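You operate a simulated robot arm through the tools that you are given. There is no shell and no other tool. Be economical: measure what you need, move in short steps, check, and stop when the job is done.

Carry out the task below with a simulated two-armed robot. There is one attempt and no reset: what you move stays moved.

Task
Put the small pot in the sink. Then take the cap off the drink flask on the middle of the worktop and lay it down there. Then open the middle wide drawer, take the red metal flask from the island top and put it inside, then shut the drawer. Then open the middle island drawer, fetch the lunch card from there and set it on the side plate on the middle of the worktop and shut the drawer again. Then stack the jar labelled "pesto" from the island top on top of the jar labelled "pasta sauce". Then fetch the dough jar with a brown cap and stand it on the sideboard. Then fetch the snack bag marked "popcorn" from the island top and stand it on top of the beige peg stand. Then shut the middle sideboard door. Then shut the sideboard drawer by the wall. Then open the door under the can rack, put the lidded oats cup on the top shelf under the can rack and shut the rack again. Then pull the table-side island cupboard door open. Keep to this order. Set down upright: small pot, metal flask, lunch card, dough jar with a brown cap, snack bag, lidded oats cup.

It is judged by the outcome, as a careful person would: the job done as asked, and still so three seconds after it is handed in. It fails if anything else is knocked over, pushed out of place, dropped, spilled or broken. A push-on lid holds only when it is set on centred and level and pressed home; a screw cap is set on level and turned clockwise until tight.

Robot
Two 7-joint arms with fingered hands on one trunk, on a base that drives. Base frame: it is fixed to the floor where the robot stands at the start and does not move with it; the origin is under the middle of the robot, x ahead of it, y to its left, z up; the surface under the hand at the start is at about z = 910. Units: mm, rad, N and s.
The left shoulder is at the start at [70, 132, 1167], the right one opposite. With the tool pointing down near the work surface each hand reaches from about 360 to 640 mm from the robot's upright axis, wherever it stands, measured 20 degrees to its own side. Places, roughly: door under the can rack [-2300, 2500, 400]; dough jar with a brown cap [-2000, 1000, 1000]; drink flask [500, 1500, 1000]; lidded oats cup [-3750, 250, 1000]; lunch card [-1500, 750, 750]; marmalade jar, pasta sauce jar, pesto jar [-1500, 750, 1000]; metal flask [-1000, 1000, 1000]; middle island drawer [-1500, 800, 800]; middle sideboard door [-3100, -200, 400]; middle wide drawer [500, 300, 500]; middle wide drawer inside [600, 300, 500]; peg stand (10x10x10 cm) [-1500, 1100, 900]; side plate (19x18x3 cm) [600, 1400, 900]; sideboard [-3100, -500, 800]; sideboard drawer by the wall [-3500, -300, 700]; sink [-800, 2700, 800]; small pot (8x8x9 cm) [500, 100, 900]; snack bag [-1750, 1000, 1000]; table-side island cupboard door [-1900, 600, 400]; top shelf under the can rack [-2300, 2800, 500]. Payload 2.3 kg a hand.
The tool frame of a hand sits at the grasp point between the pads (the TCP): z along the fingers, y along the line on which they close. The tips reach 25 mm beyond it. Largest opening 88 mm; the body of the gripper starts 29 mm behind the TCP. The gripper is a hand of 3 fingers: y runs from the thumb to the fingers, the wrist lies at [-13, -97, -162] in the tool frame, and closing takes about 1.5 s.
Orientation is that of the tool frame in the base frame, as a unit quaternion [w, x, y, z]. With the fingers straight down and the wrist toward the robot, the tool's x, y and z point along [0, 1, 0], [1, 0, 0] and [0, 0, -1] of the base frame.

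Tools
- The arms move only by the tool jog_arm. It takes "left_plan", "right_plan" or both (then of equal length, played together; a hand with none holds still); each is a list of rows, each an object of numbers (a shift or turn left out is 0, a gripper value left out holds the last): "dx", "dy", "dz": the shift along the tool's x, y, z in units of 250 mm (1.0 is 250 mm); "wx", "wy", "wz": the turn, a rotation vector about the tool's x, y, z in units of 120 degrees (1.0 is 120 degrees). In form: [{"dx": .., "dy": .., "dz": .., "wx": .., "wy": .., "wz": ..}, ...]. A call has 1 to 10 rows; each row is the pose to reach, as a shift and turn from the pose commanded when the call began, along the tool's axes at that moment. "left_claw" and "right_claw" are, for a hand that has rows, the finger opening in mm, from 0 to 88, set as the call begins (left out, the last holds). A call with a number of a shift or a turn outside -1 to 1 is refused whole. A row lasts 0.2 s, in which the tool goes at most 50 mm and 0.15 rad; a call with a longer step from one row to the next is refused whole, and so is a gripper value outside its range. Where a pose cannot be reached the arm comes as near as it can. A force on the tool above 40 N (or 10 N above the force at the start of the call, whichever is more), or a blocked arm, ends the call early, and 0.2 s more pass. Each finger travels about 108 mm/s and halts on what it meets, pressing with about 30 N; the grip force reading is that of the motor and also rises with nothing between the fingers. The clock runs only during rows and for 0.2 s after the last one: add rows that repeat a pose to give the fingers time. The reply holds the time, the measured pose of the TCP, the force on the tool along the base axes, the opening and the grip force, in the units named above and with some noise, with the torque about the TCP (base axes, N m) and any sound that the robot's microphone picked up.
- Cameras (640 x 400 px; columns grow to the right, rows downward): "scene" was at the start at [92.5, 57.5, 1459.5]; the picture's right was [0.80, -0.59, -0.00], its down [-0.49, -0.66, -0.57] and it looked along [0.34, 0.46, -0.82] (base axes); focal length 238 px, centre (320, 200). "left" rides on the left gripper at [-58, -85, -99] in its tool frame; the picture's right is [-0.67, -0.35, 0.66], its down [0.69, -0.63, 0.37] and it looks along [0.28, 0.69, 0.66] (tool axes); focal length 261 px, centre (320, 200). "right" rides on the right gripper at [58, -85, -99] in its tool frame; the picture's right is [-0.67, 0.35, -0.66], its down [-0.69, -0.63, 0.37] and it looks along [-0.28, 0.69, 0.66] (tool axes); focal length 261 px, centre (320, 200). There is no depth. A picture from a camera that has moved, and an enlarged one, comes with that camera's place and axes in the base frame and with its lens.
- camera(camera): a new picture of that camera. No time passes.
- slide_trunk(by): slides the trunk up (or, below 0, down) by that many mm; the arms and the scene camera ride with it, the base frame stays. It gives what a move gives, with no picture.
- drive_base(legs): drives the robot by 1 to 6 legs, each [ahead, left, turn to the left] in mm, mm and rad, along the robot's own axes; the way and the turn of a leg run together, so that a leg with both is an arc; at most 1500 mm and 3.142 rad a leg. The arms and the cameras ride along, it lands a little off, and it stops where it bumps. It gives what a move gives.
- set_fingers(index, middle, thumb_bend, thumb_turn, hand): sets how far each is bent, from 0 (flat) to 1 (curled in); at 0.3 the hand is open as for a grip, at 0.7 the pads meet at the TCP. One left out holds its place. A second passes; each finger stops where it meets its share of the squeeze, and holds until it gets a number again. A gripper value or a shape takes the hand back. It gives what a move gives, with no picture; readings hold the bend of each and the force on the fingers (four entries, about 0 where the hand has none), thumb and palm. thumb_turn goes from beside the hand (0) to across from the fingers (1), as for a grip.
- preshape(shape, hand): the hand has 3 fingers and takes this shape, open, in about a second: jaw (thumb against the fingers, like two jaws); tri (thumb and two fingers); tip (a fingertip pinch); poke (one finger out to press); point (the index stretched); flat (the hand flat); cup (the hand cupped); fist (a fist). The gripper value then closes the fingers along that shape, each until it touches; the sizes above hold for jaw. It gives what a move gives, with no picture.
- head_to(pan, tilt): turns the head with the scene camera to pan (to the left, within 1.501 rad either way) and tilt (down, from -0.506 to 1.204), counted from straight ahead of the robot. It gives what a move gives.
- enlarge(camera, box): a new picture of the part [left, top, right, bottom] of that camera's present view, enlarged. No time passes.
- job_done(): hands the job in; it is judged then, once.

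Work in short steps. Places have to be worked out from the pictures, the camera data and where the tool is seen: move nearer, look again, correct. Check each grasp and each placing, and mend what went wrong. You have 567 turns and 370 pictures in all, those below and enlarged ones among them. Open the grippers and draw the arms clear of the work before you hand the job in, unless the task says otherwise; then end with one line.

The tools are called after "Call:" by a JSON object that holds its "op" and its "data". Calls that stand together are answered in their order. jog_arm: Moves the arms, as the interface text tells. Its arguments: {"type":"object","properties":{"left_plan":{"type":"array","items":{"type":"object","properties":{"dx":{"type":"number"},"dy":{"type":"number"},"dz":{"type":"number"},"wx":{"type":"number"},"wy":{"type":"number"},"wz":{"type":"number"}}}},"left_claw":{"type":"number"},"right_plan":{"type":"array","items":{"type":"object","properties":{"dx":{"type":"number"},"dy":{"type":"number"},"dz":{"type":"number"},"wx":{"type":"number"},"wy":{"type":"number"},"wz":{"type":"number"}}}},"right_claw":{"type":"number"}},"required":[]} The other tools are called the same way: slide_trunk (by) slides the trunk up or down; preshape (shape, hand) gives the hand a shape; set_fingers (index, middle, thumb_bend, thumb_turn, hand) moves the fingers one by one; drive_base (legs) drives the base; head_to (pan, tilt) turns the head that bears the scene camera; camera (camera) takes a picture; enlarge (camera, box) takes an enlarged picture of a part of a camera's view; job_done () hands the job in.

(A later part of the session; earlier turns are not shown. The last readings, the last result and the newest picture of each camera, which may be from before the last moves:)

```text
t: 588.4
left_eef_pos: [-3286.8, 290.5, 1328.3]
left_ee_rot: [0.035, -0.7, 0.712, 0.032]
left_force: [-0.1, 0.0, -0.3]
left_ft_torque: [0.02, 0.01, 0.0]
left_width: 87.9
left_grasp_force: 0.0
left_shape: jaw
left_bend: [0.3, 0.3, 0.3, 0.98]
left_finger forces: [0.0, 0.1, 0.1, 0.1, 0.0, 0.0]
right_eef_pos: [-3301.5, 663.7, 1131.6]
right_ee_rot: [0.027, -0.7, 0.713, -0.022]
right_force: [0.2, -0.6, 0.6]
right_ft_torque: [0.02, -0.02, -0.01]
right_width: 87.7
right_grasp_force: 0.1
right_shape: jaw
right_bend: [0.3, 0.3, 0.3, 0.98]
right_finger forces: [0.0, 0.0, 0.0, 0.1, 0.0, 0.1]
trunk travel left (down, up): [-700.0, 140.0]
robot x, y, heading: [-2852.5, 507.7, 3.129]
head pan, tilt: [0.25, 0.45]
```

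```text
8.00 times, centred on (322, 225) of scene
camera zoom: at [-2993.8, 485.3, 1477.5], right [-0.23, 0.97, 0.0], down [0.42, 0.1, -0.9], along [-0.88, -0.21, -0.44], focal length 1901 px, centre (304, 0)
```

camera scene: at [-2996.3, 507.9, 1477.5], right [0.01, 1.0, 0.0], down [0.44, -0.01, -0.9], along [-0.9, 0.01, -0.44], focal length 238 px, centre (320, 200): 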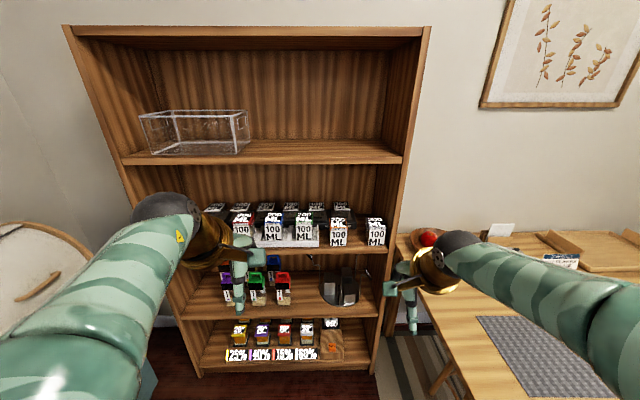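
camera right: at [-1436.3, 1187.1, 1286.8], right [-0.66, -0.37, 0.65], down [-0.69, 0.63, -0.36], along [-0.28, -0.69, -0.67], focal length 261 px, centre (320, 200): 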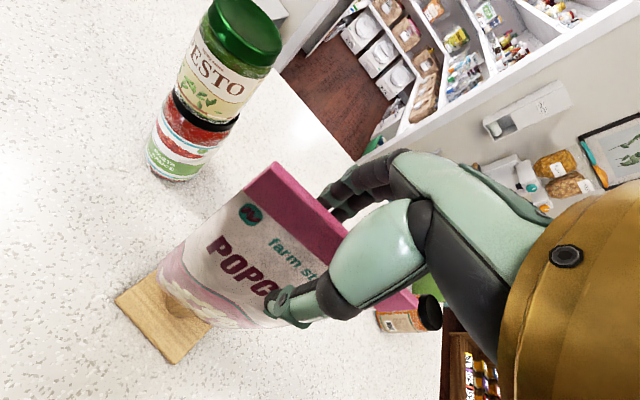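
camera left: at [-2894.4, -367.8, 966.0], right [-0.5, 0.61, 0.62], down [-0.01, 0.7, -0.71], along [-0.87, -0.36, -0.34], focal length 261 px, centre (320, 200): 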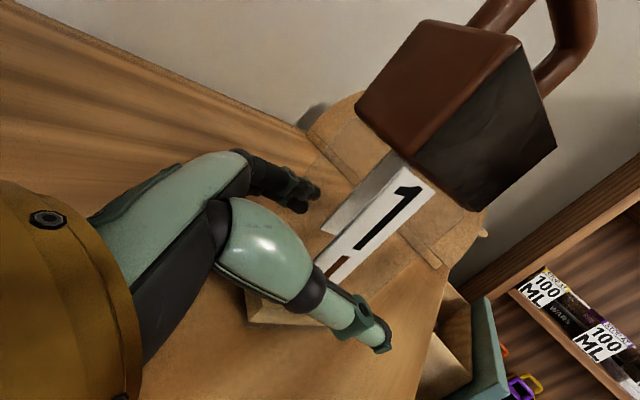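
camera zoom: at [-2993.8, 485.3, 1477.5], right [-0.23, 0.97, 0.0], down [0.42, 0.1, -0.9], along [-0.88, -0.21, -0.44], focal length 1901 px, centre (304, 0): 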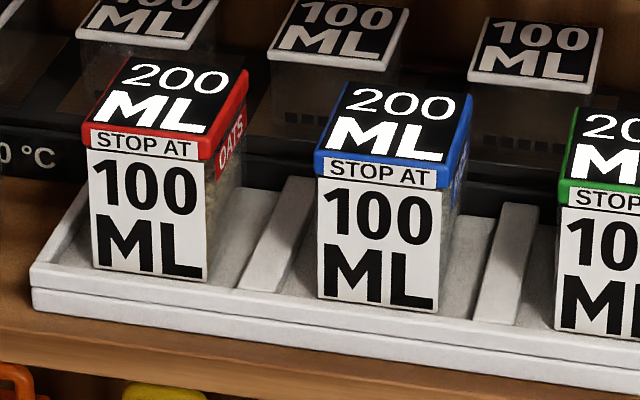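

The red-lidded cup is labelled OATS, in the left compartment of the white tray (≈[−3757, 232]). I position the robot in front of it for a top-down grasp with the right hand.

Call:
{"op": "drive_base", "data": {"legs": [[0, 415, 0.012], [190, 0, 0]]}}

Call:
{"op": "jog_arm", "data": {"right_plan": [{"wx": -0.016, "dz": -0.05}, {"wx": -0.032, "dz": -0.1}]}}

Call:
{"op": "camera", "data": {"camera": "right"}}

```text
t: 592.1
left_eef_pos: [-3472.8, -137.1, 1329.1]
left_ee_rot: [0.033, -0.705, 0.707, 0.033]
left_force: [-0.3, -1.1, 0.8]
left_ft_torque: [0.02, 0.01, 0.01]
left_width: 87.6
left_grasp_force: 0.1
left_shape: jaw
left_bend: [0.3, 0.3, 0.3, 0.98]
left_finger forces: [0.0, 0.0, 0.0, 0.1, 0.0, 0.1]
right_eef_pos: [-3492.3, 235.8, 1134.1]
right_ee_rot: [0.025, -0.706, 0.707, -0.02]
right_force: [0.1, -0.3, -0.5]
right_ft_torque: [0.02, 0.02, 0.01]
right_width: 87.9
right_grasp_force: 0.0
right_shape: jaw
right_bend: [0.3, 0.3, 0.3, 0.98]
right_finger forces: [0.0, 0.0, 0.0, 0.0, 0.0, 0.1]
trunk travel left (down, up): [-700.0, 140.0]
robot x, y, heading: [-3051.0, 84.1, -3.136]
head pan, tilt: [0.25, 0.45]
```

```text
t: 592.7
left_eef_pos: [-3473.0, -138.9, 1328.6]
left_ee_rot: [0.035, -0.705, 0.707, 0.031]
left_force: [-0.2, 0.2, 0.1]
left_ft_torque: [0.05, -0.01, -0.02]
left_width: 87.7
left_grasp_force: 0.0
left_shape: jaw
left_bend: [0.3, 0.3, 0.3, 0.98]
left_finger forces: [0.0, 0.0, 0.0, 0.0, 0.0, 0.1]
right_eef_pos: [-3495.7, 235.9, 1156.8]
right_ee_rot: [-0.003, 0.707, -0.707, -0.004]
right_force: [0.1, 0.3, 0.0]
right_ft_torque: [-0.02, -0.01, 0.01]
right_width: 87.6
right_grasp_force: 0.0
right_shape: jaw
right_bend: [0.3, 0.3, 0.3, 0.98]
right_finger forces: [0.0, 0.1, 0.0, 0.0, 0.1, 0.0]
trunk travel left (down, up): [-700.0, 140.0]
robot x, y, heading: [-3045.4, 87.5, -3.145]
head pan, tilt: [0.25, 0.45]
```

```text
101 pictures are left
camera right: at [-3412.2, 178.7, 1254.9], right [-0.35, 0.66, 0.66], down [0.63, 0.69, -0.36], along [-0.7, 0.29, -0.66], focal length 261 px, centre (320, 200)
```

right: 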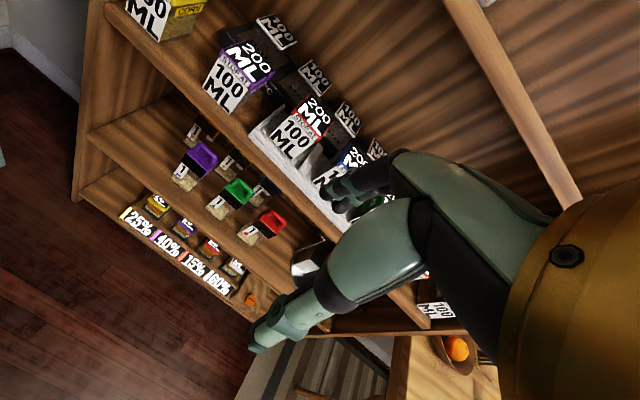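

Triangulated: cup top centre ≈[−3880, 197, 965], upper shelf at z≈1227. I lower the hand to ~1010, align in y, and drive 250 mm nearer.

Call:
{"op": "jog_arm", "data": {"right_plan": [{"dx": 0.05, "dz": 0.15}, {"dx": 0.1, "dz": 0.3}, {"dx": 0.156, "dz": 0.45}, {"dx": 0.156, "dz": 0.58}]}}

Call:
{"op": "drive_base", "data": {"legs": [[240, 0, 0]]}}

Call:
{"op": "camera", "data": {"camera": "right"}}

Call:
{"op": "camera", "data": {"camera": "scene"}}

```text
t: 593.7
left_eef_pos: [-3476.1, -137.3, 1328.2]
left_ee_rot: [0.035, -0.706, 0.706, 0.031]
left_force: [0.0, -0.4, -0.7]
left_ft_torque: [0.01, 0.0, 0.03]
left_width: 87.8
left_grasp_force: 0.1
left_shape: jaw
left_bend: [0.3, 0.3, 0.3, 0.98]
left_finger forces: [0.1, 0.0, 0.0, 0.0, 0.1, 0.0]
right_eef_pos: [-3498.8, 197.4, 1006.9]
right_ee_rot: [-0.004, 0.707, -0.707, -0.002]
right_force: [0.2, -0.6, 0.2]
right_ft_torque: [0.02, 0.0, 0.01]
right_width: 87.4
right_grasp_force: 0.0
right_shape: jaw
right_bend: [0.3, 0.3, 0.3, 0.98]
right_finger forces: [0.0, 0.0, 0.1, 0.0, 0.0, 0.0]
trunk travel left (down, up): [-700.0, 140.0]
robot x, y, heading: [-3049.0, 87.0, -3.137]
head pan, tilt: [0.25, 0.45]
```

```text
t: 595.5
left_eef_pos: [-3708.0, -137.7, 1329.7]
left_ee_rot: [0.033, -0.706, 0.707, 0.033]
left_force: [10.1, -0.4, -3.7]
left_ft_torque: [0.03, -0.03, 0.11]
left_width: 86.8
left_grasp_force: 0.0
left_shape: jaw
left_bend: [0.3, 0.38, 0.3, 0.98]
left_finger forces: [0.0, 10.6, 0.0, 0.1, 0.0, 0.0]
right_eef_pos: [-3731.9, 196.2, 1010.2]
right_ee_rot: [0.0, -0.707, 0.707, 0.005]
right_force: [0.3, -0.2, -1.1]
right_ft_torque: [-0.02, 0.01, 0.02]
right_width: 87.9
right_grasp_force: 0.1
right_shape: jaw
right_bend: [0.3, 0.3, 0.3, 0.98]
right_finger forces: [0.0, 0.0, 0.0, 0.0, 0.1, 0.1]
trunk travel left (down, up): [-700.0, 140.0]
robot x, y, heading: [-3284.4, 81.4, 3.134]
head pan, tilt: [0.25, 0.45]
```

```text
100 pictures are left
camera right: at [-3647.2, 139.2, 1108.9], right [-0.34, 0.66, 0.66], down [0.63, 0.69, -0.36], along [-0.7, 0.29, -0.65], focal length 261 px, centre (320, 200)
```

right: 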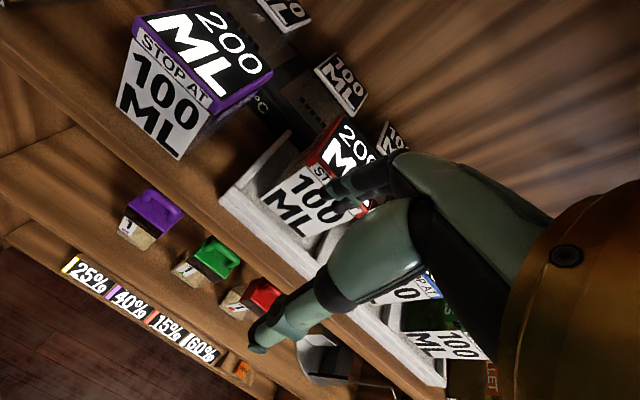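

```text
99 pictures are left
camera scene: at [-3417.9, 62.0, 1478.2], right [-0.25, 0.97, 0.0], down [0.42, 0.11, -0.9], along [-0.87, -0.22, -0.43], focal length 238 px, centre (320, 200)
```

scene: 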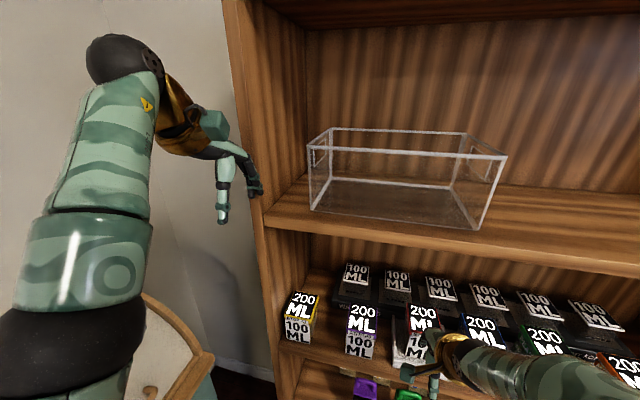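

The left hand just touches the bookcase's front edge; I retract it.

Call:
{"op": "jog_arm", "data": {"left_plan": [{"dy": -0.1}, {"dy": -0.2}, {"dy": -0.3}]}}

Call:
{"op": "enlarge", "data": {"camera": "right", "box": [220, 100, 420, 260]}}

```text
t: 596.3
left_eef_pos: [-3638.2, -137.2, 1328.9]
left_ee_rot: [0.034, -0.705, 0.708, 0.031]
left_force: [-1.1, -0.2, -0.3]
left_ft_torque: [0.0, 0.0, 0.0]
left_width: 87.7
left_grasp_force: 0.0
left_shape: jaw
left_bend: [0.3, 0.3, 0.3, 0.98]
left_finger forces: [0.0, 0.0, 0.1, 0.0, 0.0, 0.1]
right_eef_pos: [-3734.6, 197.4, 1008.8]
right_ee_rot: [0.003, -0.706, 0.708, 0.003]
right_force: [-0.3, 0.4, 0.8]
right_ft_torque: [0.04, 0.01, 0.02]
right_width: 87.8
right_grasp_force: 0.0
right_shape: jaw
right_bend: [0.3, 0.3, 0.3, 0.98]
right_finger forces: [0.1, 0.0, 0.0, 0.0, 0.0, 0.1]
trunk travel left (down, up): [-700.0, 140.0]
robot x, y, heading: [-3285.4, 83.7, 3.145]
head pan, tilt: [0.25, 0.45]
```

```text
2.50 times, centred on (320, 180) of right
camera zoom: at [-3651.5, 139.5, 1107.3], right [-0.35, 0.66, 0.66], down [0.63, 0.69, -0.36], along [-0.69, 0.29, -0.66], focal length 652 px, centre (320, 250)
```

zoom: 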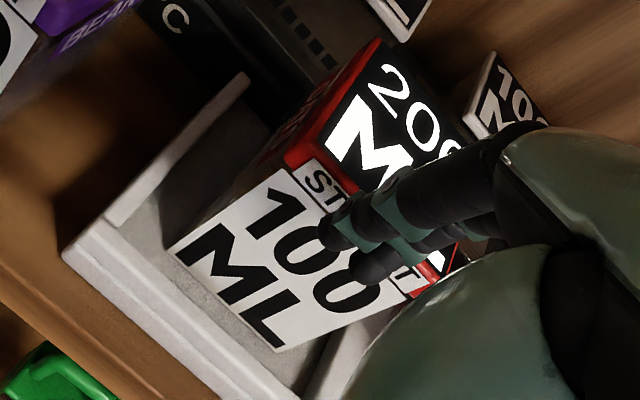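

The cup is ~68 wide (y) and ~80 deep (x), so a forward-pointing grasp closing along y is better. I back off to reorient the right hand in free space.

Call:
{"op": "drive_base", "data": {"legs": [[-330, 0, 0]]}}

Call:
{"op": "jog_arm", "data": {"right_plan": [{"wx": -0.07, "dy": 0.02}, {"wx": -0.14, "dy": 0.04}, {"wx": -0.21, "dy": 0.06}, {"wx": -0.28, "dy": 0.08}, {"wx": -0.35, "dy": 0.1}, {"wx": -0.42, "dy": 0.12}, {"wx": -0.49, "dy": 0.14}, {"wx": -0.56, "dy": 0.16}, {"wx": -0.63, "dy": 0.18}, {"wx": -0.7, "dy": 0.2}]}}

Call:
{"op": "jog_arm", "data": {"right_plan": [{"wz": -0.07}, {"wz": -0.14}, {"wz": -0.21}, {"wz": -0.28}, {"wz": -0.35}, {"wz": -0.42}, {"wz": -0.49}, {"wz": -0.56}, {"wz": -0.63}, {"wz": -0.7}]}}

```text
t: 598.5
left_eef_pos: [-3315.8, -137.9, 1327.5]
left_ee_rot: [0.035, -0.706, 0.707, 0.031]
left_force: [-0.2, -0.1, 0.4]
left_ft_torque: [0.04, -0.01, 0.0]
left_width: 87.9
left_grasp_force: 0.1
left_shape: jaw
left_bend: [0.3, 0.3, 0.3, 0.98]
left_finger forces: [0.0, 0.0, 0.1, 0.1, 0.0, 0.0]
right_eef_pos: [-3411.4, 198.0, 1008.5]
right_ee_rot: [0.003, -0.707, 0.707, 0.002]
right_force: [0.0, 0.6, -0.5]
right_ft_torque: [0.01, 0.03, 0.01]
right_width: 87.7
right_grasp_force: 0.1
right_shape: jaw
right_bend: [0.3, 0.3, 0.3, 0.98]
right_finger forces: [0.0, 0.0, 0.0, 0.1, 0.0, 0.1]
trunk travel left (down, up): [-700.0, 140.0]
robot x, y, heading: [-2957.0, 85.5, -3.142]
head pan, tilt: [0.25, 0.45]
```

```text
t: 600.7
left_eef_pos: [-3312.5, -136.0, 1328.1]
left_ee_rot: [-0.035, 0.707, -0.706, -0.031]
left_force: [0.2, 1.7, 0.2]
left_ft_torque: [-0.05, -0.01, 0.0]
left_width: 87.4
left_grasp_force: 0.0
left_shape: jaw
left_bend: [0.3, 0.3, 0.3, 0.98]
left_finger forces: [0.0, 0.0, 0.0, 0.0, 0.0, 0.1]
right_eef_pos: [-3460.2, 196.1, 1008.7]
right_ee_rot: [0.47, 0.527, -0.524, -0.476]
right_force: [-0.3, 0.2, -0.7]
right_ft_torque: [0.0, 0.01, 0.01]
right_width: 87.6
right_grasp_force: 0.1
right_shape: jaw
right_bend: [0.3, 0.3, 0.3, 0.98]
right_finger forces: [0.1, 0.0, 0.1, 0.0, 0.0, 0.1]
trunk travel left (down, up): [-700.0, 140.0]
robot x, y, heading: [-2957.5, 86.0, -3.142]
head pan, tilt: [0.25, 0.45]
```

```text
t: 602.9
left_eef_pos: [-3311.5, -137.1, 1327.4]
left_ee_rot: [0.034, -0.705, 0.707, 0.031]
left_force: [0.4, 0.1, 0.4]
left_ft_torque: [0.0, -0.01, 0.02]
left_width: 87.7
left_grasp_force: 0.1
left_shape: jaw
left_bend: [0.3, 0.3, 0.3, 0.98]
left_finger forces: [0.0, 0.0, 0.0, 0.0, 0.0, 0.0]
right_eef_pos: [-3459.5, 197.4, 1008.6]
right_ee_rot: [0.031, 0.742, -0.035, -0.669]
right_force: [0.1, -0.1, -0.5]
right_ft_torque: [0.03, -0.02, -0.03]
right_width: 87.9
right_grasp_force: 0.0
right_shape: jaw
right_bend: [0.3, 0.3, 0.3, 0.98]
right_finger forces: [0.0, 0.0, 0.1, 0.1, 0.1, 0.0]
trunk travel left (down, up): [-700.0, 140.0]
robot x, y, heading: [-2960.5, 86.8, -3.142]
head pan, tilt: [0.25, 0.45]
```

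The pose is reachable. I level it and lower to cup mid-height, then look.

Call:
{"op": "jog_arm", "data": {"right_plan": [{"wy": -0.025, "wz": -0.022, "dx": 0.1}, {"wy": -0.05, "wz": -0.045, "dx": 0.22}, {"wy": -0.05, "wz": -0.045, "dx": 0.33, "dy": -0.05}, {"wy": -0.05, "wz": -0.045, "dx": 0.33, "dy": -0.05}]}}

Call:
{"op": "camera", "data": {"camera": "right"}}

Call:
{"op": "camera", "data": {"camera": "scene"}}

```text
t: 603.9
left_eef_pos: [-3312.4, -137.6, 1328.4]
left_ee_rot: [0.034, -0.706, 0.707, 0.031]
left_force: [-0.5, 0.3, -0.1]
left_ft_torque: [0.0, 0.04, 0.01]
left_width: 87.8
left_grasp_force: 0.1
left_shape: jaw
left_bend: [0.3, 0.3, 0.3, 0.98]
left_finger forces: [0.1, 0.0, 0.0, 0.1, 0.1, 0.0]
right_eef_pos: [-3450.6, 200.9, 926.8]
right_ee_rot: [0.0, 0.707, -0.002, -0.707]
right_force: [0.0, -0.4, 0.1]
right_ft_torque: [0.04, 0.03, -0.04]
right_width: 87.8
right_grasp_force: 0.1
right_shape: jaw
right_bend: [0.3, 0.3, 0.3, 0.98]
right_finger forces: [0.1, 0.0, 0.0, 0.0, 0.0, 0.1]
trunk travel left (down, up): [-700.0, 140.0]
robot x, y, heading: [-2958.6, 84.9, -3.135]
head pan, tilt: [0.25, 0.45]
```

```text
97 pictures are left
camera right: at [-3351.8, 286.0, 868.0], right [0.65, -0.35, 0.67], down [-0.36, 0.63, 0.68], along [-0.66, -0.69, 0.29], focal length 261 px, centre (320, 200)
```

right: 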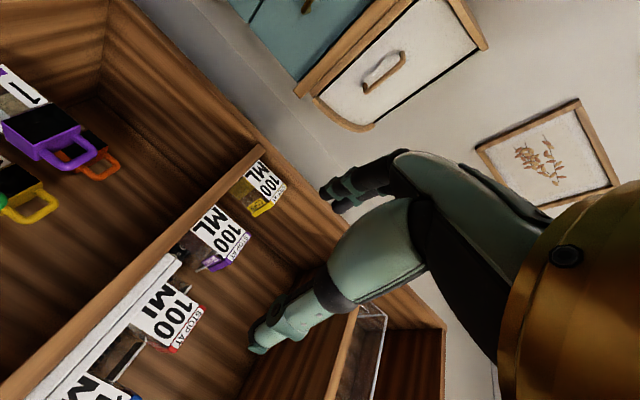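

```text
96 pictures are left
camera scene: at [-3097.5, 62.2, 1477.5], right [-0.25, 0.97, 0.0], down [0.42, 0.11, -0.9], along [-0.87, -0.22, -0.44], focal length 238 px, centre (320, 200)
```

scene: 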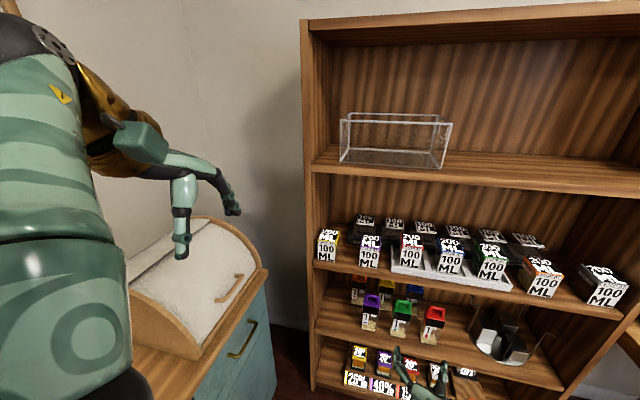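

Call:
{"op": "enlarge", "data": {"camera": "scene", "box": [370, 220, 450, 280]}}

Call:
{"op": "enlarge", "data": {"camera": "right", "box": [110, 260, 230, 370]}}

```text
6.67 times, centred on (410, 250) of scene
camera zoom: at [-3097.5, 62.2, 1477.5], right [-0.25, 0.97, 0.0], down [0.42, 0.11, -0.9], along [-0.87, -0.22, -0.44], focal length 1584 px, centre (-280, -133)
```

zoom: 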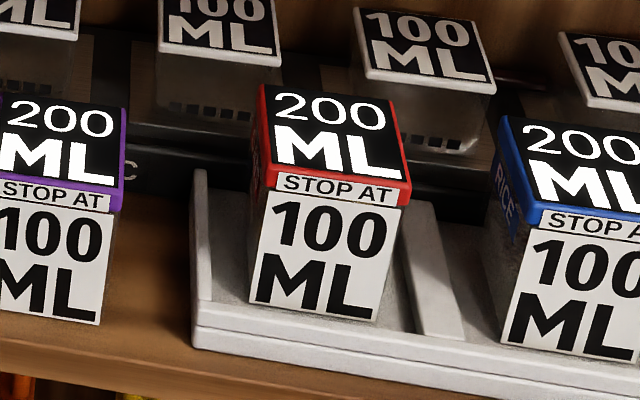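

```text
3.64 times, centred on (170, 315) of right
camera zoom: at [-3351.8, 286.0, 868.0], right [0.65, -0.35, 0.67], down [-0.36, 0.63, 0.68], along [-0.66, -0.69, 0.29], focal length 948 px, centre (866, -218)
```

zoom: 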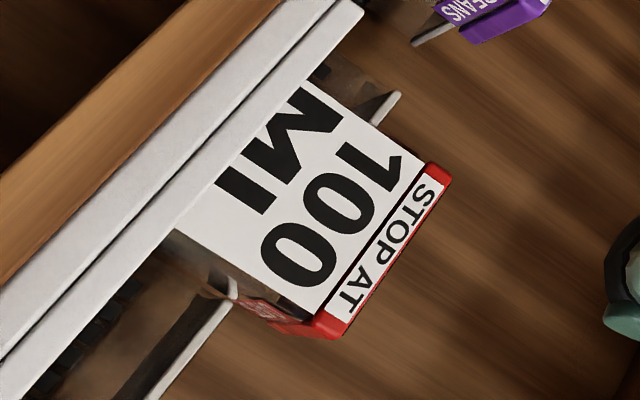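

Cup: front face x≈−3804, y 173–238, z 900–985. I set the hand at y 205, z 945 and drive 270 mm ahead, keeping the last part for the arm.

Call:
{"op": "jog_arm", "data": {"right_plan": [{"dx": -0.04, "dy": -0.018}, {"dx": -0.072, "dy": -0.018}]}}

Call:
{"op": "drive_base", "data": {"legs": [[265, 0, 0]]}}

Call:
{"op": "enlarge", "data": {"camera": "right", "box": [60, 120, 380, 360]}}

```text
t: 604.5
left_eef_pos: [-3312.5, -138.6, 1328.0]
left_ee_rot: [0.035, -0.705, 0.707, 0.031]
left_force: [-0.4, 0.0, -0.5]
left_ft_torque: [0.03, -0.03, 0.0]
left_width: 87.9
left_grasp_force: 0.0
left_shape: jaw
left_bend: [0.3, 0.3, 0.3, 0.98]
left_finger forces: [0.0, 0.0, 0.0, 0.0, 0.0, 0.0]
right_eef_pos: [-3450.9, 204.7, 944.8]
right_ee_rot: [-0.002, 0.707, -0.003, -0.707]
right_force: [0.5, -0.6, -0.1]
right_ft_torque: [0.02, 0.01, -0.01]
right_width: 88.2
right_grasp_force: 0.1
right_shape: jaw
right_bend: [0.3, 0.3, 0.3, 0.98]
right_finger forces: [0.0, 0.0, 0.0, 0.0, 0.0, 0.0]
trunk travel left (down, up): [-700.0, 140.0]
robot x, y, heading: [-2959.8, 84.4, -3.141]
head pan, tilt: [0.25, 0.45]
```

```text
t: 606.4
left_eef_pos: [-3576.1, -140.4, 1330.0]
left_ee_rot: [-0.034, 0.708, -0.705, -0.031]
left_force: [0.6, 0.1, 0.1]
left_ft_torque: [0.0, 0.04, 0.02]
left_width: 87.6
left_grasp_force: 0.1
left_shape: jaw
left_bend: [0.3, 0.3, 0.3, 0.98]
left_finger forces: [0.0, 0.1, 0.0, 0.1, 0.1, 0.1]
right_eef_pos: [-3718.1, 199.8, 946.0]
right_ee_rot: [-0.001, -0.707, 0.0, 0.708]
right_force: [0.2, -0.3, -0.2]
right_ft_torque: [-0.04, 0.02, 0.03]
right_width: 87.7
right_grasp_force: 0.0
right_shape: jaw
right_bend: [0.3, 0.3, 0.3, 0.98]
right_finger forces: [0.1, 0.0, 0.1, 0.0, 0.1, 0.1]
trunk travel left (down, up): [-700.0, 140.0]
robot x, y, heading: [-3223.7, 87.8, -3.13]
head pan, tilt: [0.25, 0.45]
```

```text
1.67 times, centred on (220, 240) of right
camera zoom: at [-3619.8, 286.9, 886.4], right [0.66, -0.35, 0.67], down [-0.37, 0.63, 0.68], along [-0.66, -0.69, 0.29], focal length 434 px, centre (487, 133)
```

zoom: 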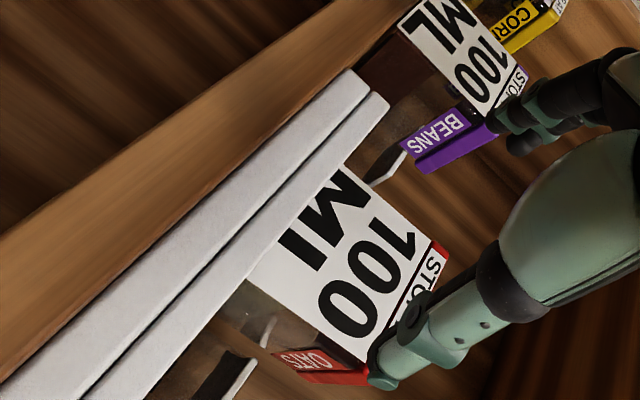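

Aligned; I shift +5 mm in y and advance so the fingers pass on both sides of the cup.

Call:
{"op": "jog_arm", "data": {"right_plan": [{"dy": -0.023, "dz": 0.06}, {"dy": -0.023, "dz": 0.14}, {"dy": -0.023, "dz": 0.22}, {"dy": -0.023, "dz": 0.3}, {"dy": -0.023, "dz": 0.37}, {"dy": -0.023, "dz": 0.42}, {"dy": -0.023, "dz": 0.42}]}}

Call:
{"op": "enlarge", "data": {"camera": "right", "box": [60, 120, 380, 360]}}

```text
t: 608.0
left_eef_pos: [-3577.8, -140.6, 1327.7]
left_ee_rot: [-0.034, 0.708, -0.704, -0.031]
left_force: [0.5, 0.0, 0.2]
left_ft_torque: [0.01, 0.02, 0.0]
left_width: 87.5
left_grasp_force: 0.0
left_shape: jaw
left_bend: [0.3, 0.3, 0.3, 0.98]
left_finger forces: [0.1, 0.0, 0.1, 0.0, 0.0, 0.1]
right_eef_pos: [-3824.4, 206.2, 943.6]
right_ee_rot: [0.0, 0.707, 0.0, -0.707]
right_force: [-0.3, -0.4, 0.3]
right_ft_torque: [-0.02, -0.03, 0.01]
right_width: 88.0
right_grasp_force: 0.0
right_shape: jaw
right_bend: [0.3, 0.3, 0.3, 0.98]
right_finger forces: [0.3, 0.1, 0.0, 0.0, 0.3, 0.1]
trunk travel left (down, up): [-700.0, 140.0]
robot x, y, heading: [-3225.1, 85.9, -3.134]
head pan, tilt: [0.25, 0.45]
```

```text
1.67 times, centred on (220, 240) of right
camera zoom: at [-3724.6, 292.2, 885.3], right [0.66, -0.35, 0.67], down [-0.37, 0.63, 0.68], along [-0.66, -0.69, 0.29], focal length 434 px, centre (487, 133)
```

zoom: 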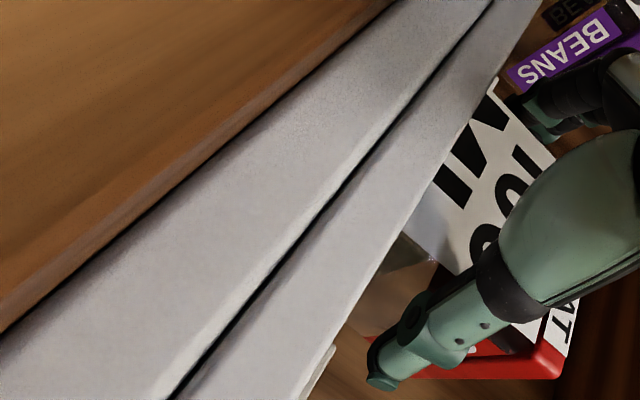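

The cup is between thumb and fingers. I close.

Call:
{"op": "jog_arm", "data": {"right_plan": [{}, {}, {}, {}, {}, {}, {}], "right_claw": 40}}

Call:
{"op": "jog_arm", "data": {"right_plan": [{"dx": -0.03}, {"dx": -0.08}, {"dx": -0.14}, {"dx": -0.18}]}}

Call:
{"op": "enlarge", "data": {"camera": "scene", "box": [360, 240, 560, 400]}}

```text
t: 609.6
left_eef_pos: [-3578.9, -141.2, 1327.7]
left_ee_rot: [-0.034, 0.709, -0.704, -0.031]
left_force: [-0.1, -0.5, -0.1]
left_ft_torque: [0.01, -0.01, 0.0]
left_width: 87.8
left_grasp_force: 0.0
left_shape: jaw
left_bend: [0.3, 0.3, 0.3, 0.98]
left_finger forces: [0.0, 0.0, 0.0, 0.0, 0.1, 0.0]
right_eef_pos: [-3824.9, 206.4, 943.2]
right_ee_rot: [-0.002, -0.707, -0.001, 0.707]
right_force: [-0.8, 0.1, 0.1]
right_ft_torque: [0.01, 0.04, 0.02]
right_width: 67.8
right_grasp_force: 30.6
right_shape: jaw
right_bend: [0.29, 0.37, 0.48, 0.98]
right_finger forces: [22.3, 12.5, 0.0, 0.0, 34.7, 0.0]
trunk travel left (down, up): [-700.0, 140.0]
robot x, y, heading: [-3224.8, 90.3, -3.136]
head pan, tilt: [0.25, 0.45]
```

```text
t: 610.6
left_eef_pos: [-3578.2, -141.3, 1328.9]
left_ee_rot: [-0.034, 0.708, -0.704, -0.031]
left_force: [-0.9, -1.0, -0.5]
left_ft_torque: [-0.01, -0.04, 0.01]
left_width: 87.6
left_grasp_force: 0.1
left_shape: jaw
left_bend: [0.3, 0.3, 0.3, 0.98]
left_finger forces: [0.1, 0.0, 0.0, 0.0, 0.0, 0.0]
right_eef_pos: [-3824.8, 205.9, 988.3]
right_ee_rot: [0.001, 0.708, 0.0, -0.706]
right_force: [-0.2, -0.8, -1.7]
right_ft_torque: [0.01, -0.08, 0.01]
right_width: 67.6
right_grasp_force: 30.1
right_shape: jaw
right_bend: [0.29, 0.37, 0.48, 0.98]
right_finger forces: [22.2, 12.3, 0.0, 0.0, 34.8, 0.0]
trunk travel left (down, up): [-700.0, 140.0]
robot x, y, heading: [-3224.8, 86.2, -3.134]
head pan, tilt: [0.25, 0.45]
```

```text
2.50 times, centred on (460, 320) of scene
camera zoom: at [-3365.6, 60.3, 1477.5], right [-0.25, 0.97, 0.0], down [0.42, 0.11, -0.9], along [-0.87, -0.23, -0.44], focal length 594 px, centre (-30, -100)
```

zoom: 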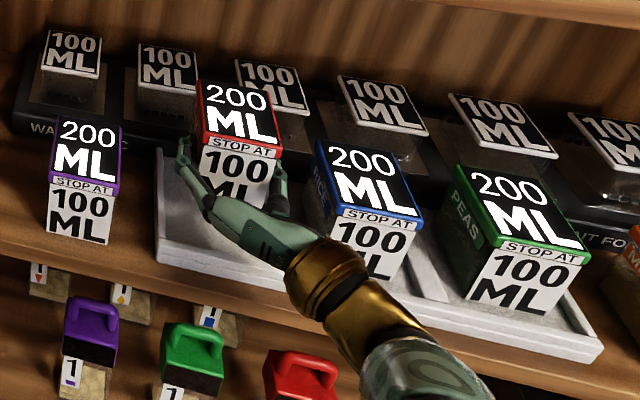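

Cup lifted. I withdraw by driving straight back.

Call:
{"op": "drive_base", "data": {"legs": [[-420, 0, 0]]}}

Call:
{"op": "camera", "data": {"camera": "scene"}}

```text
t: 613.2
left_eef_pos: [-3154.9, -136.0, 1327.0]
left_ee_rot: [0.036, -0.706, 0.707, 0.03]
left_force: [0.4, -0.4, 0.3]
left_ft_torque: [0.02, -0.02, 0.0]
left_width: 87.6
left_grasp_force: 0.0
left_shape: jaw
left_bend: [0.3, 0.3, 0.3, 0.98]
left_finger forces: [0.0, 0.1, 0.0, 0.0, 0.0, 0.1]
right_eef_pos: [-3397.8, 211.8, 987.1]
right_ee_rot: [-0.001, 0.708, -0.003, -0.706]
right_force: [0.3, 1.3, -1.8]
right_ft_torque: [-0.01, -0.05, -0.01]
right_width: 67.7
right_grasp_force: 30.5
right_shape: jaw
right_bend: [0.29, 0.37, 0.48, 0.98]
right_finger forces: [22.2, 12.4, 0.0, 0.1, 35.0, 0.0]
trunk travel left (down, up): [-700.0, 140.0]
robot x, y, heading: [-2801.7, 84.9, 3.138]
head pan, tilt: [0.25, 0.45]
```

```text
90 pictures are left
camera scene: at [-2940.6, 63.3, 1477.3], right [-0.25, 0.97, 0.0], down [0.42, 0.11, -0.9], along [-0.87, -0.22, -0.44], focal length 238 px, centre (320, 200)
```

scene: 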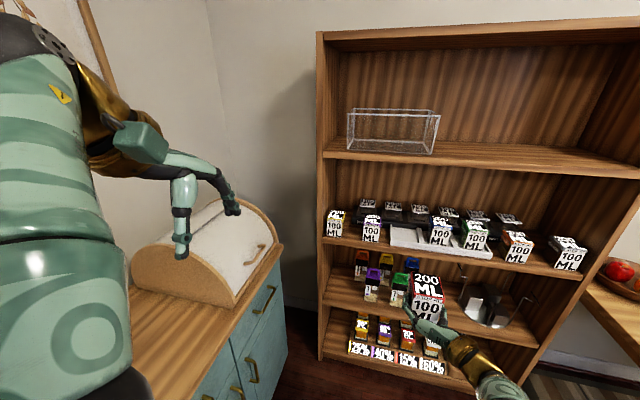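

I turn to face north and go toward the can rack.

Call:
{"op": "drive_base", "data": {"legs": [[0, 0, -1.545], [1350, 0, 0]]}}

Call:
{"op": "head_to", "data": {"pan": -0.2, "tilt": 0.45}}

Call:
{"op": "camera", "data": {"camera": "scene"}}

```text
t: 623.7
left_eef_pos: [-3038.3, 1786.0, 1326.8]
left_ee_rot: [0.047, -0.006, 0.999, -0.002]
left_force: [1.5, -0.1, -0.1]
left_ft_torque: [0.03, -0.02, 0.01]
left_width: 87.6
left_grasp_force: 0.1
left_shape: jaw
left_bend: [0.3, 0.3, 0.3, 0.98]
left_finger forces: [0.0, 0.0, 0.1, 0.1, 0.1, 0.0]
right_eef_pos: [-2692.9, 2033.4, 988.7]
right_ee_rot: [0.499, -0.502, 0.498, 0.502]
right_force: [0.2, -0.4, -0.9]
right_ft_torque: [-0.02, -0.01, -0.01]
right_width: 67.9
right_grasp_force: 30.3
right_shape: jaw
right_bend: [0.29, 0.37, 0.48, 0.98]
right_finger forces: [21.7, 12.4, 0.0, 0.0, 34.3, 0.0]
trunk travel left (down, up): [-700.0, 140.0]
robot x, y, heading: [-2813.8, 1434.0, 1.582]
head pan, tilt: [0.25, 0.45]
```

```text
t: 624.6
left_eef_pos: [-3039.5, 1787.8, 1328.4]
left_ee_rot: [0.047, -0.005, 0.999, -0.002]
left_force: [0.0, -0.6, 0.1]
left_ft_torque: [0.01, 0.02, 0.0]
left_width: 87.8
left_grasp_force: 0.1
left_shape: jaw
left_bend: [0.3, 0.3, 0.3, 0.98]
left_finger forces: [0.0, 0.1, 0.0, 0.0, 0.1, 0.0]
right_eef_pos: [-2693.4, 2034.6, 989.0]
right_ee_rot: [-0.497, 0.502, -0.5, -0.501]
right_force: [0.1, -0.3, -1.8]
right_ft_torque: [-0.07, 0.04, 0.0]
right_width: 67.8
right_grasp_force: 29.5
right_shape: jaw
right_bend: [0.29, 0.37, 0.48, 0.98]
right_finger forces: [21.7, 12.4, 0.1, 0.0, 34.2, 0.0]
trunk travel left (down, up): [-700.0, 140.0]
robot x, y, heading: [-2809.8, 1434.7, 1.584]
head pan, tilt: [-0.201, 0.45]
```

```text
89 pictures are left
camera scene: at [-2795.7, 1575.4, 1477.4], right [0.98, -0.19, 0.0], down [-0.08, -0.43, -0.9], along [0.17, 0.88, -0.44], focal length 238 px, centre (320, 200)
```

scene: 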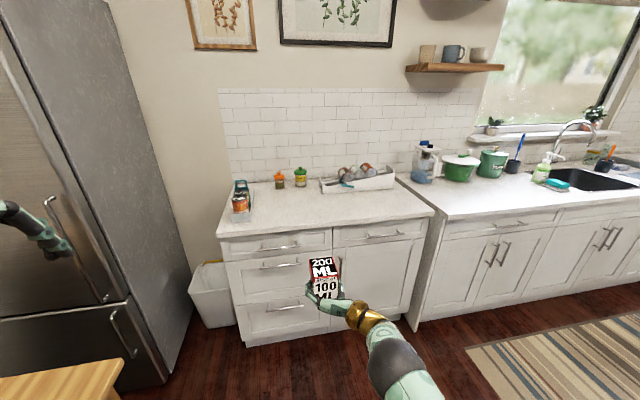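

Call:
{"op": "enlarge", "data": {"camera": "scene", "box": [300, 150, 460, 340]}}

```text
2.11 times, centred on (380, 245) of scene
camera zoom: at [-2795.7, 1575.4, 1477.4], right [0.98, -0.19, 0.0], down [-0.08, -0.43, -0.9], along [0.17, 0.88, -0.44], focal length 500 px, centre (194, 105)
```

zoom: 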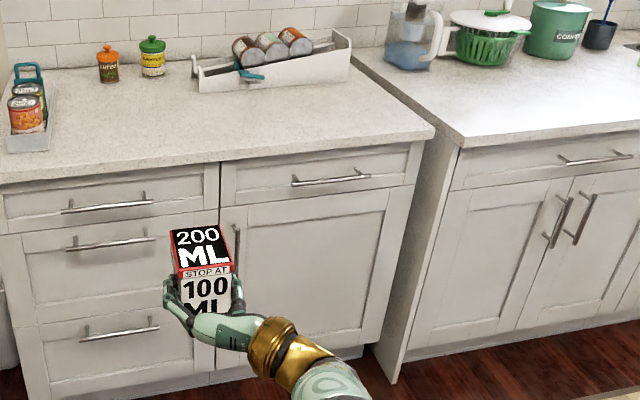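

The door (handle at its left edge, ≈[−2520, 2455, 650], hinged right) is under the can rack. I move across to face it and turn the left hand forward-pointing.

Call:
{"op": "drive_base", "data": {"legs": [[0, -440, 0]]}}

Call:
{"op": "jog_arm", "data": {"left_plan": [{"dz": 0.1, "dy": -0.02}, {"dz": 0.25, "dy": -0.04}, {"dz": 0.4, "dy": -0.04}, {"dz": 0.55, "dy": 0.0}, {"dz": 0.7, "dy": 0.04}, {"dz": 0.85, "dy": 0.1}, {"dz": 1.0, "dy": 0.15}]}}

Call:
{"op": "jog_arm", "data": {"left_plan": [{"wx": -0.07}, {"wx": -0.14}, {"wx": -0.21}, {"wx": -0.28}, {"wx": -0.35}, {"wx": -0.42}, {"wx": -0.49}, {"wx": -0.56}, {"wx": -0.63}, {"wx": -0.7}]}}

Call:
{"op": "jog_arm", "data": {"left_plan": [{"wz": 0.07}, {"wz": 0.14}, {"wz": 0.21}, {"wz": 0.28}, {"wz": 0.35}, {"wz": 0.42}, {"wz": 0.49}, {"wz": 0.56}, {"wz": 0.63}, {"wz": 0.7}]}}

```text
t: 627.3
left_eef_pos: [-2607.5, 1792.3, 1327.5]
left_ee_rot: [0.046, -0.005, 0.999, -0.002]
left_force: [-1.1, -0.5, 0.2]
left_ft_torque: [0.0, -0.02, -0.03]
left_width: 87.6
left_grasp_force: 0.1
left_shape: jaw
left_bend: [0.3, 0.3, 0.3, 0.98]
left_finger forces: [0.1, 0.1, 0.0, 0.0, 0.1, 0.0]
right_eef_pos: [-2262.0, 2038.3, 988.1]
right_ee_rot: [-0.499, 0.501, -0.5, -0.5]
right_force: [0.1, -0.5, -1.8]
right_ft_torque: [-0.08, -0.03, 0.02]
right_width: 67.7
right_grasp_force: 30.3
right_shape: jaw
right_bend: [0.29, 0.37, 0.48, 0.98]
right_finger forces: [21.7, 12.4, 0.1, 0.0, 34.4, 0.1]
trunk travel left (down, up): [-700.0, 140.0]
robot x, y, heading: [-2379.4, 1438.6, 1.576]
head pan, tilt: [-0.201, 0.45]
```

```text
t: 628.9
left_eef_pos: [-2582.8, 1829.6, 1077.8]
left_ee_rot: [0.047, -0.004, 0.999, -0.003]
left_force: [0.2, -0.4, -0.8]
left_ft_torque: [0.02, 0.04, -0.01]
left_width: 87.7
left_grasp_force: 0.0
left_shape: jaw
left_bend: [0.3, 0.3, 0.3, 0.98]
left_finger forces: [0.0, 0.0, 0.0, 0.1, 0.0, 0.0]
left hand out of reach, approached as far as the arm can: row 2, 3, 4, 5
right_eef_pos: [-2262.2, 2039.2, 987.2]
right_ee_rot: [-0.498, 0.502, -0.501, -0.5]
right_force: [-0.8, -0.4, -2.1]
right_ft_torque: [-0.04, 0.01, 0.0]
right_width: 67.9
right_grasp_force: 29.8
right_shape: jaw
right_bend: [0.29, 0.37, 0.48, 0.98]
right_finger forces: [21.8, 12.4, 0.0, 0.0, 34.4, 0.1]
trunk travel left (down, up): [-700.0, 140.0]
robot x, y, heading: [-2377.6, 1437.8, 1.581]
head pan, tilt: [-0.201, 0.45]
```

```text
t: 631.1
left_eef_pos: [-2621.9, 1882.6, 1116.3]
left_ee_rot: [0.027, -0.054, 0.767, 0.639]
left_force: [0.3, -0.4, -0.1]
left_ft_torque: [0.0, -0.05, -0.01]
left_width: 87.8
left_grasp_force: 0.0
left_shape: jaw
left_bend: [0.3, 0.3, 0.3, 0.98]
left_finger forces: [0.0, 0.1, 0.0, 0.1, 0.0, 0.0]
left hand out of reach, approached as far as the arm can: row 3, 4, 5, 6, 7, 8, 9, 10
right_eef_pos: [-2263.2, 2041.7, 985.4]
right_ee_rot: [-0.498, 0.502, -0.5, -0.5]
right_force: [0.1, 0.6, -2.7]
right_ft_torque: [-0.08, -0.03, 0.05]
right_width: 67.5
right_grasp_force: 30.0
right_shape: jaw
right_bend: [0.29, 0.37, 0.48, 0.98]
right_finger forces: [21.7, 12.3, 0.0, 0.0, 34.3, 0.1]
trunk travel left (down, up): [-700.0, 140.0]
robot x, y, heading: [-2381.0, 1436.1, 1.586]
head pan, tilt: [-0.201, 0.45]
```

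```text
t: 633.3
left_eef_pos: [-2620.4, 1879.9, 1116.9]
left_ee_rot: [-0.41, 0.474, 0.604, 0.493]
left_force: [-0.6, -0.5, -1.6]
left_ft_torque: [-0.02, -0.03, -0.01]
left_width: 87.6
left_grasp_force: 0.1
left_shape: jaw
left_bend: [0.3, 0.3, 0.3, 0.98]
left_finger forces: [0.1, 0.1, 0.0, 0.0, 0.1, 0.0]
left hand out of reach, approached as far as the arm can: row 1, 2, 3, 4, 5
right_eef_pos: [-2260.9, 2038.6, 987.6]
right_ee_rot: [-0.498, 0.501, -0.5, -0.501]
right_force: [0.1, 1.0, -1.3]
right_ft_torque: [-0.08, 0.0, 0.01]
right_width: 67.8
right_grasp_force: 30.5
right_shape: jaw
right_bend: [0.29, 0.37, 0.48, 0.98]
right_finger forces: [21.7, 12.5, 0.0, 0.0, 34.3, 0.0]
trunk travel left (down, up): [-700.0, 140.0]
robot x, y, heading: [-2380.4, 1438.6, 1.58]
head pan, tilt: [-0.201, 0.45]
```

Almost there; I correct the residual pitch/roll and extend a little.

Call:
{"op": "jog_arm", "data": {"left_plan": [{"dz": 0.12, "wy": 0.03, "wz": 0.03}, {"dz": 0.24, "wy": 0.06, "wz": 0.06}, {"dz": 0.32, "wy": 0.086, "wz": 0.099}, {"dz": 0.32, "wy": 0.086, "wz": 0.099}]}}

Call:
{"op": "jog_arm", "data": {"right_plan": [{"dx": -0.15, "dz": -0.06}, {"dx": -0.3, "dz": -0.12}, {"dx": -0.45, "dz": -0.2}, {"dx": -0.6, "dz": -0.3}, {"dx": -0.75, "dz": -0.4}]}}

```text
t: 634.3
left_eef_pos: [-2622.4, 1960.6, 1102.1]
left_ee_rot: [-0.512, 0.487, 0.514, 0.487]
left_force: [1.0, 0.1, 0.4]
left_ft_torque: [0.0, 0.01, 0.01]
left_width: 88.2
left_grasp_force: 0.1
left_shape: jaw
left_bend: [0.3, 0.3, 0.3, 0.98]
left_finger forces: [0.0, 0.0, 0.0, 0.0, 0.0, 0.0]
right_eef_pos: [-2260.8, 2038.5, 987.7]
right_ee_rot: [0.498, -0.501, 0.5, 0.501]
right_force: [0.9, 0.4, -1.5]
right_ft_torque: [-0.07, 0.02, 0.03]
right_width: 67.5
right_grasp_force: 30.4
right_shape: jaw
right_bend: [0.29, 0.37, 0.48, 0.98]
right_finger forces: [21.6, 12.5, 0.1, 0.1, 34.5, 0.0]
trunk travel left (down, up): [-700.0, 140.0]
robot x, y, heading: [-2381.9, 1440.1, 1.584]
head pan, tilt: [-0.201, 0.45]
```

```text
t: 635.5
left_eef_pos: [-2621.0, 1958.3, 1104.5]
left_ee_rot: [-0.511, 0.486, 0.513, 0.489]
left_force: [0.5, 0.0, 0.4]
left_ft_torque: [-0.03, 0.0, -0.02]
left_width: 87.8
left_grasp_force: 0.0
left_shape: jaw
left_bend: [0.3, 0.3, 0.3, 0.98]
left_finger forces: [0.0, 0.1, 0.0, 0.1, 0.1, 0.0]
right_eef_pos: [-2250.3, 1938.9, 1174.9]
right_ee_rot: [0.496, -0.492, 0.512, 0.5]
right_force: [0.8, -0.1, -1.2]
right_ft_torque: [-0.1, 0.0, -0.02]
right_width: 67.6
right_grasp_force: 29.8
right_shape: jaw
right_bend: [0.29, 0.37, 0.48, 0.98]
right_finger forces: [21.5, 12.5, 0.0, 0.1, 34.3, 0.0]
trunk travel left (down, up): [-700.0, 140.0]
robot x, y, heading: [-2383.5, 1439.6, 1.582]
head pan, tilt: [-0.201, 0.45]
```

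Both hands are set. I lower the trunk to handle height, raise the cup hand a bit, and drive up to the door.

Call:
{"op": "slide_trunk", "data": {"by": -400}}

Call:
{"op": "jog_arm", "data": {"right_plan": [{"dx": -0.12}, {"dx": -0.24}, {"dx": -0.34}], "left_plan": [{"dx": -0.1}, {"dx": -0.18}, {"dx": -0.2}]}}

Call:
{"op": "drive_base", "data": {"legs": [[300, -106, 0]]}}

Call:
{"op": "camera", "data": {"camera": "scene"}}

Call:
{"op": "camera", "data": {"camera": "left"}}

```text
t: 639.3
left_eef_pos: [-2623.1, 1960.1, 701.3]
left_ee_rot: [-0.509, 0.486, 0.514, 0.489]
left_force: [0.6, 0.3, -0.1]
left_ft_torque: [-0.03, -0.01, -0.02]
left_width: 87.8
left_grasp_force: 0.1
left_shape: jaw
left_bend: [0.3, 0.3, 0.3, 0.98]
left_finger forces: [0.0, 0.0, 0.1, 0.0, 0.1, 0.1]
right_eef_pos: [-2253.3, 1939.1, 777.3]
right_ee_rot: [0.496, -0.492, 0.509, 0.502]
right_force: [0.0, -0.4, -1.3]
right_ft_torque: [-0.05, 0.02, 0.03]
right_width: 67.6
right_grasp_force: 30.2
right_shape: jaw
right_bend: [0.29, 0.37, 0.48, 0.98]
right_finger forces: [21.5, 12.4, 0.0, 0.1, 34.2, 0.1]
trunk travel left (down, up): [-300.0, 540.0]
robot x, y, heading: [-2376.3, 1439.3, 1.578]
head pan, tilt: [-0.201, 0.45]
```

```text
t: 640.1
left_eef_pos: [-2622.6, 1959.2, 651.9]
left_ee_rot: [-0.511, 0.486, 0.514, 0.488]
left_force: [-0.3, 0.0, -0.3]
left_ft_torque: [-0.01, 0.03, 0.02]
left_width: 87.9
left_grasp_force: 0.1
left_shape: jaw
left_bend: [0.3, 0.3, 0.3, 0.98]
left_finger forces: [0.1, 0.1, 0.0, 0.0, 0.0, 0.1]
right_eef_pos: [-2261.8, 1937.0, 864.1]
right_ee_rot: [-0.498, 0.502, -0.498, -0.501]
right_force: [1.0, 0.4, -1.7]
right_ft_torque: [-0.06, 0.04, 0.01]
right_width: 67.8
right_grasp_force: 29.4
right_shape: jaw
right_bend: [0.29, 0.37, 0.48, 0.98]
right_finger forces: [21.4, 12.4, 0.0, 0.0, 34.1, 0.0]
trunk travel left (down, up): [-300.0, 540.0]
robot x, y, heading: [-2377.7, 1438.6, 1.578]
head pan, tilt: [-0.201, 0.45]
```

```text
t: 642.2
left_eef_pos: [-2521.1, 2256.7, 651.5]
left_ee_rot: [-0.51, 0.486, 0.515, 0.489]
left_force: [0.2, -0.7, -0.3]
left_ft_torque: [0.02, -0.01, 0.02]
left_width: 87.8
left_grasp_force: 0.1
left_shape: jaw
left_bend: [0.3, 0.3, 0.3, 0.98]
left_finger forces: [0.1, 0.0, 0.1, 0.0, 0.0, 0.1]
right_eef_pos: [-2157.7, 2236.1, 862.4]
right_ee_rot: [0.498, -0.501, 0.5, 0.501]
right_force: [-0.3, -0.4, -1.2]
right_ft_torque: [-0.02, 0.03, -0.01]
right_width: 67.7
right_grasp_force: 29.7
right_shape: jaw
right_bend: [0.29, 0.37, 0.48, 0.98]
right_finger forces: [21.5, 12.4, 0.1, 0.1, 34.1, 0.0]
trunk travel left (down, up): [-300.0, 540.0]
robot x, y, heading: [-2277.4, 1734.6, 1.576]
head pan, tilt: [-0.201, 0.45]
```

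```text
87 pictures are left
camera scene: at [-2261.9, 1877.5, 1077.4], right [0.98, -0.19, 0.0], down [-0.08, -0.43, -0.9], along [0.17, 0.88, -0.44], focal length 238 px, centre (320, 200)
```

scene: 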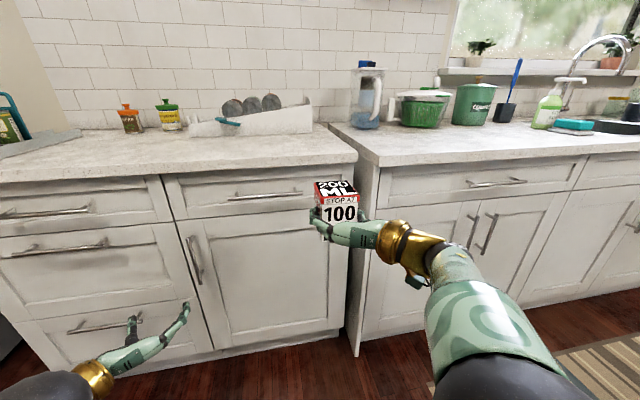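

```text
86 pictures are left
camera left: at [-2601.1, 2153.9, 594.5], right [-0.38, 0.64, -0.67], down [-0.65, 0.34, 0.68], along [0.66, 0.7, 0.29], focal length 261 px, centre (320, 200)
```

left: 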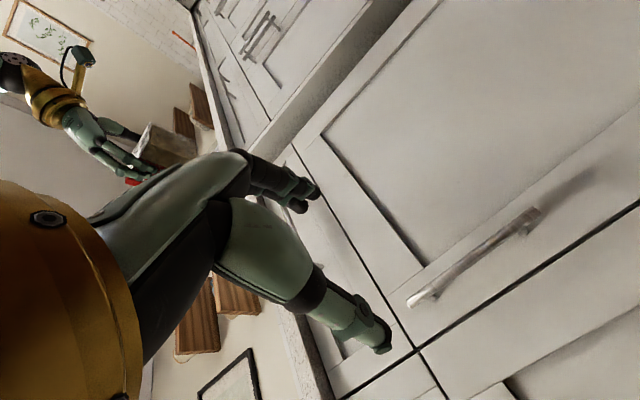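

Handle centre ≈[−2518, 2481, 612]. I lower slightly, drive 130 mm ahead and advance the left hand onto it.

Call:
{"op": "drive_base", "data": {"legs": [[125, 0, 0]]}}

Call:
{"op": "jog_arm", "data": {"left_plan": [{"dx": -0.08, "dz": 0.04}, {"dx": -0.125, "dz": 0.12}, {"dx": -0.125, "dz": 0.22}, {"dx": -0.125, "dz": 0.3}, {"dx": -0.125, "dz": 0.355}, {"dx": -0.125, "dz": 0.355}], "left_claw": 70}}

Call:
{"op": "camera", "data": {"camera": "left"}}

```text
t: 643.5
left_eef_pos: [-2522.3, 2381.1, 651.2]
left_ee_rot: [-0.51, 0.487, 0.515, 0.488]
left_force: [0.2, 0.7, -0.4]
left_ft_torque: [0.02, 0.0, -0.01]
left_width: 87.9
left_grasp_force: 0.0
left_shape: jaw
left_bend: [0.3, 0.3, 0.3, 0.98]
left_finger forces: [0.1, 0.0, 0.0, 0.0, 0.1, 0.0]
right_eef_pos: [-2157.9, 2362.6, 863.4]
right_ee_rot: [-0.499, 0.501, -0.5, -0.5]
right_force: [0.3, -0.3, -1.7]
right_ft_torque: [-0.02, -0.01, 0.01]
right_width: 67.4
right_grasp_force: 30.5
right_shape: jaw
right_bend: [0.29, 0.37, 0.48, 0.98]
right_finger forces: [21.6, 12.3, 0.1, 0.0, 34.1, 0.0]
trunk travel left (down, up): [-300.0, 540.0]
robot x, y, heading: [-2277.5, 1863.1, 1.576]
head pan, tilt: [-0.201, 0.45]
```

```text
t: 644.9
left_eef_pos: [-2527.2, 2471.0, 621.1]
left_ee_rot: [-0.51, 0.486, 0.515, 0.488]
left_force: [0.0, -0.2, 0.0]
left_ft_torque: [0.03, 0.0, 0.03]
left_width: 70.3
left_grasp_force: 0.1
left_shape: jaw
left_bend: [0.27, 0.34, 0.49, 0.99]
left_finger forces: [0.0, 0.0, 0.1, 0.0, 0.0, 0.1]
right_eef_pos: [-2159.4, 2360.7, 864.2]
right_ee_rot: [0.498, -0.5, 0.5, 0.502]
right_force: [1.0, -0.1, -0.9]
right_ft_torque: [-0.06, 0.0, 0.01]
right_width: 67.6
right_grasp_force: 29.9
right_shape: jaw
right_bend: [0.29, 0.37, 0.48, 0.98]
right_finger forces: [21.5, 12.4, 0.1, 0.0, 34.1, 0.0]
trunk travel left (down, up): [-300.0, 540.0]
robot x, y, heading: [-2279.0, 1858.1, 1.58]
head pan, tilt: [-0.201, 0.45]
```

```text
85 pictures are left
camera left: at [-2608.1, 2368.1, 564.3], right [-0.38, 0.64, -0.67], down [-0.65, 0.33, 0.68], along [0.66, 0.7, 0.29], focal length 261 px, centre (320, 200)
```

left: 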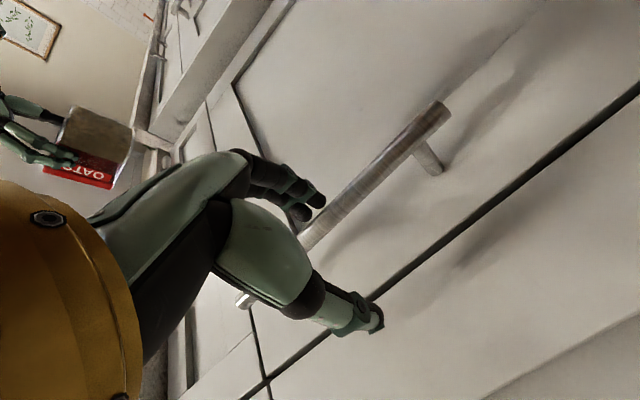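

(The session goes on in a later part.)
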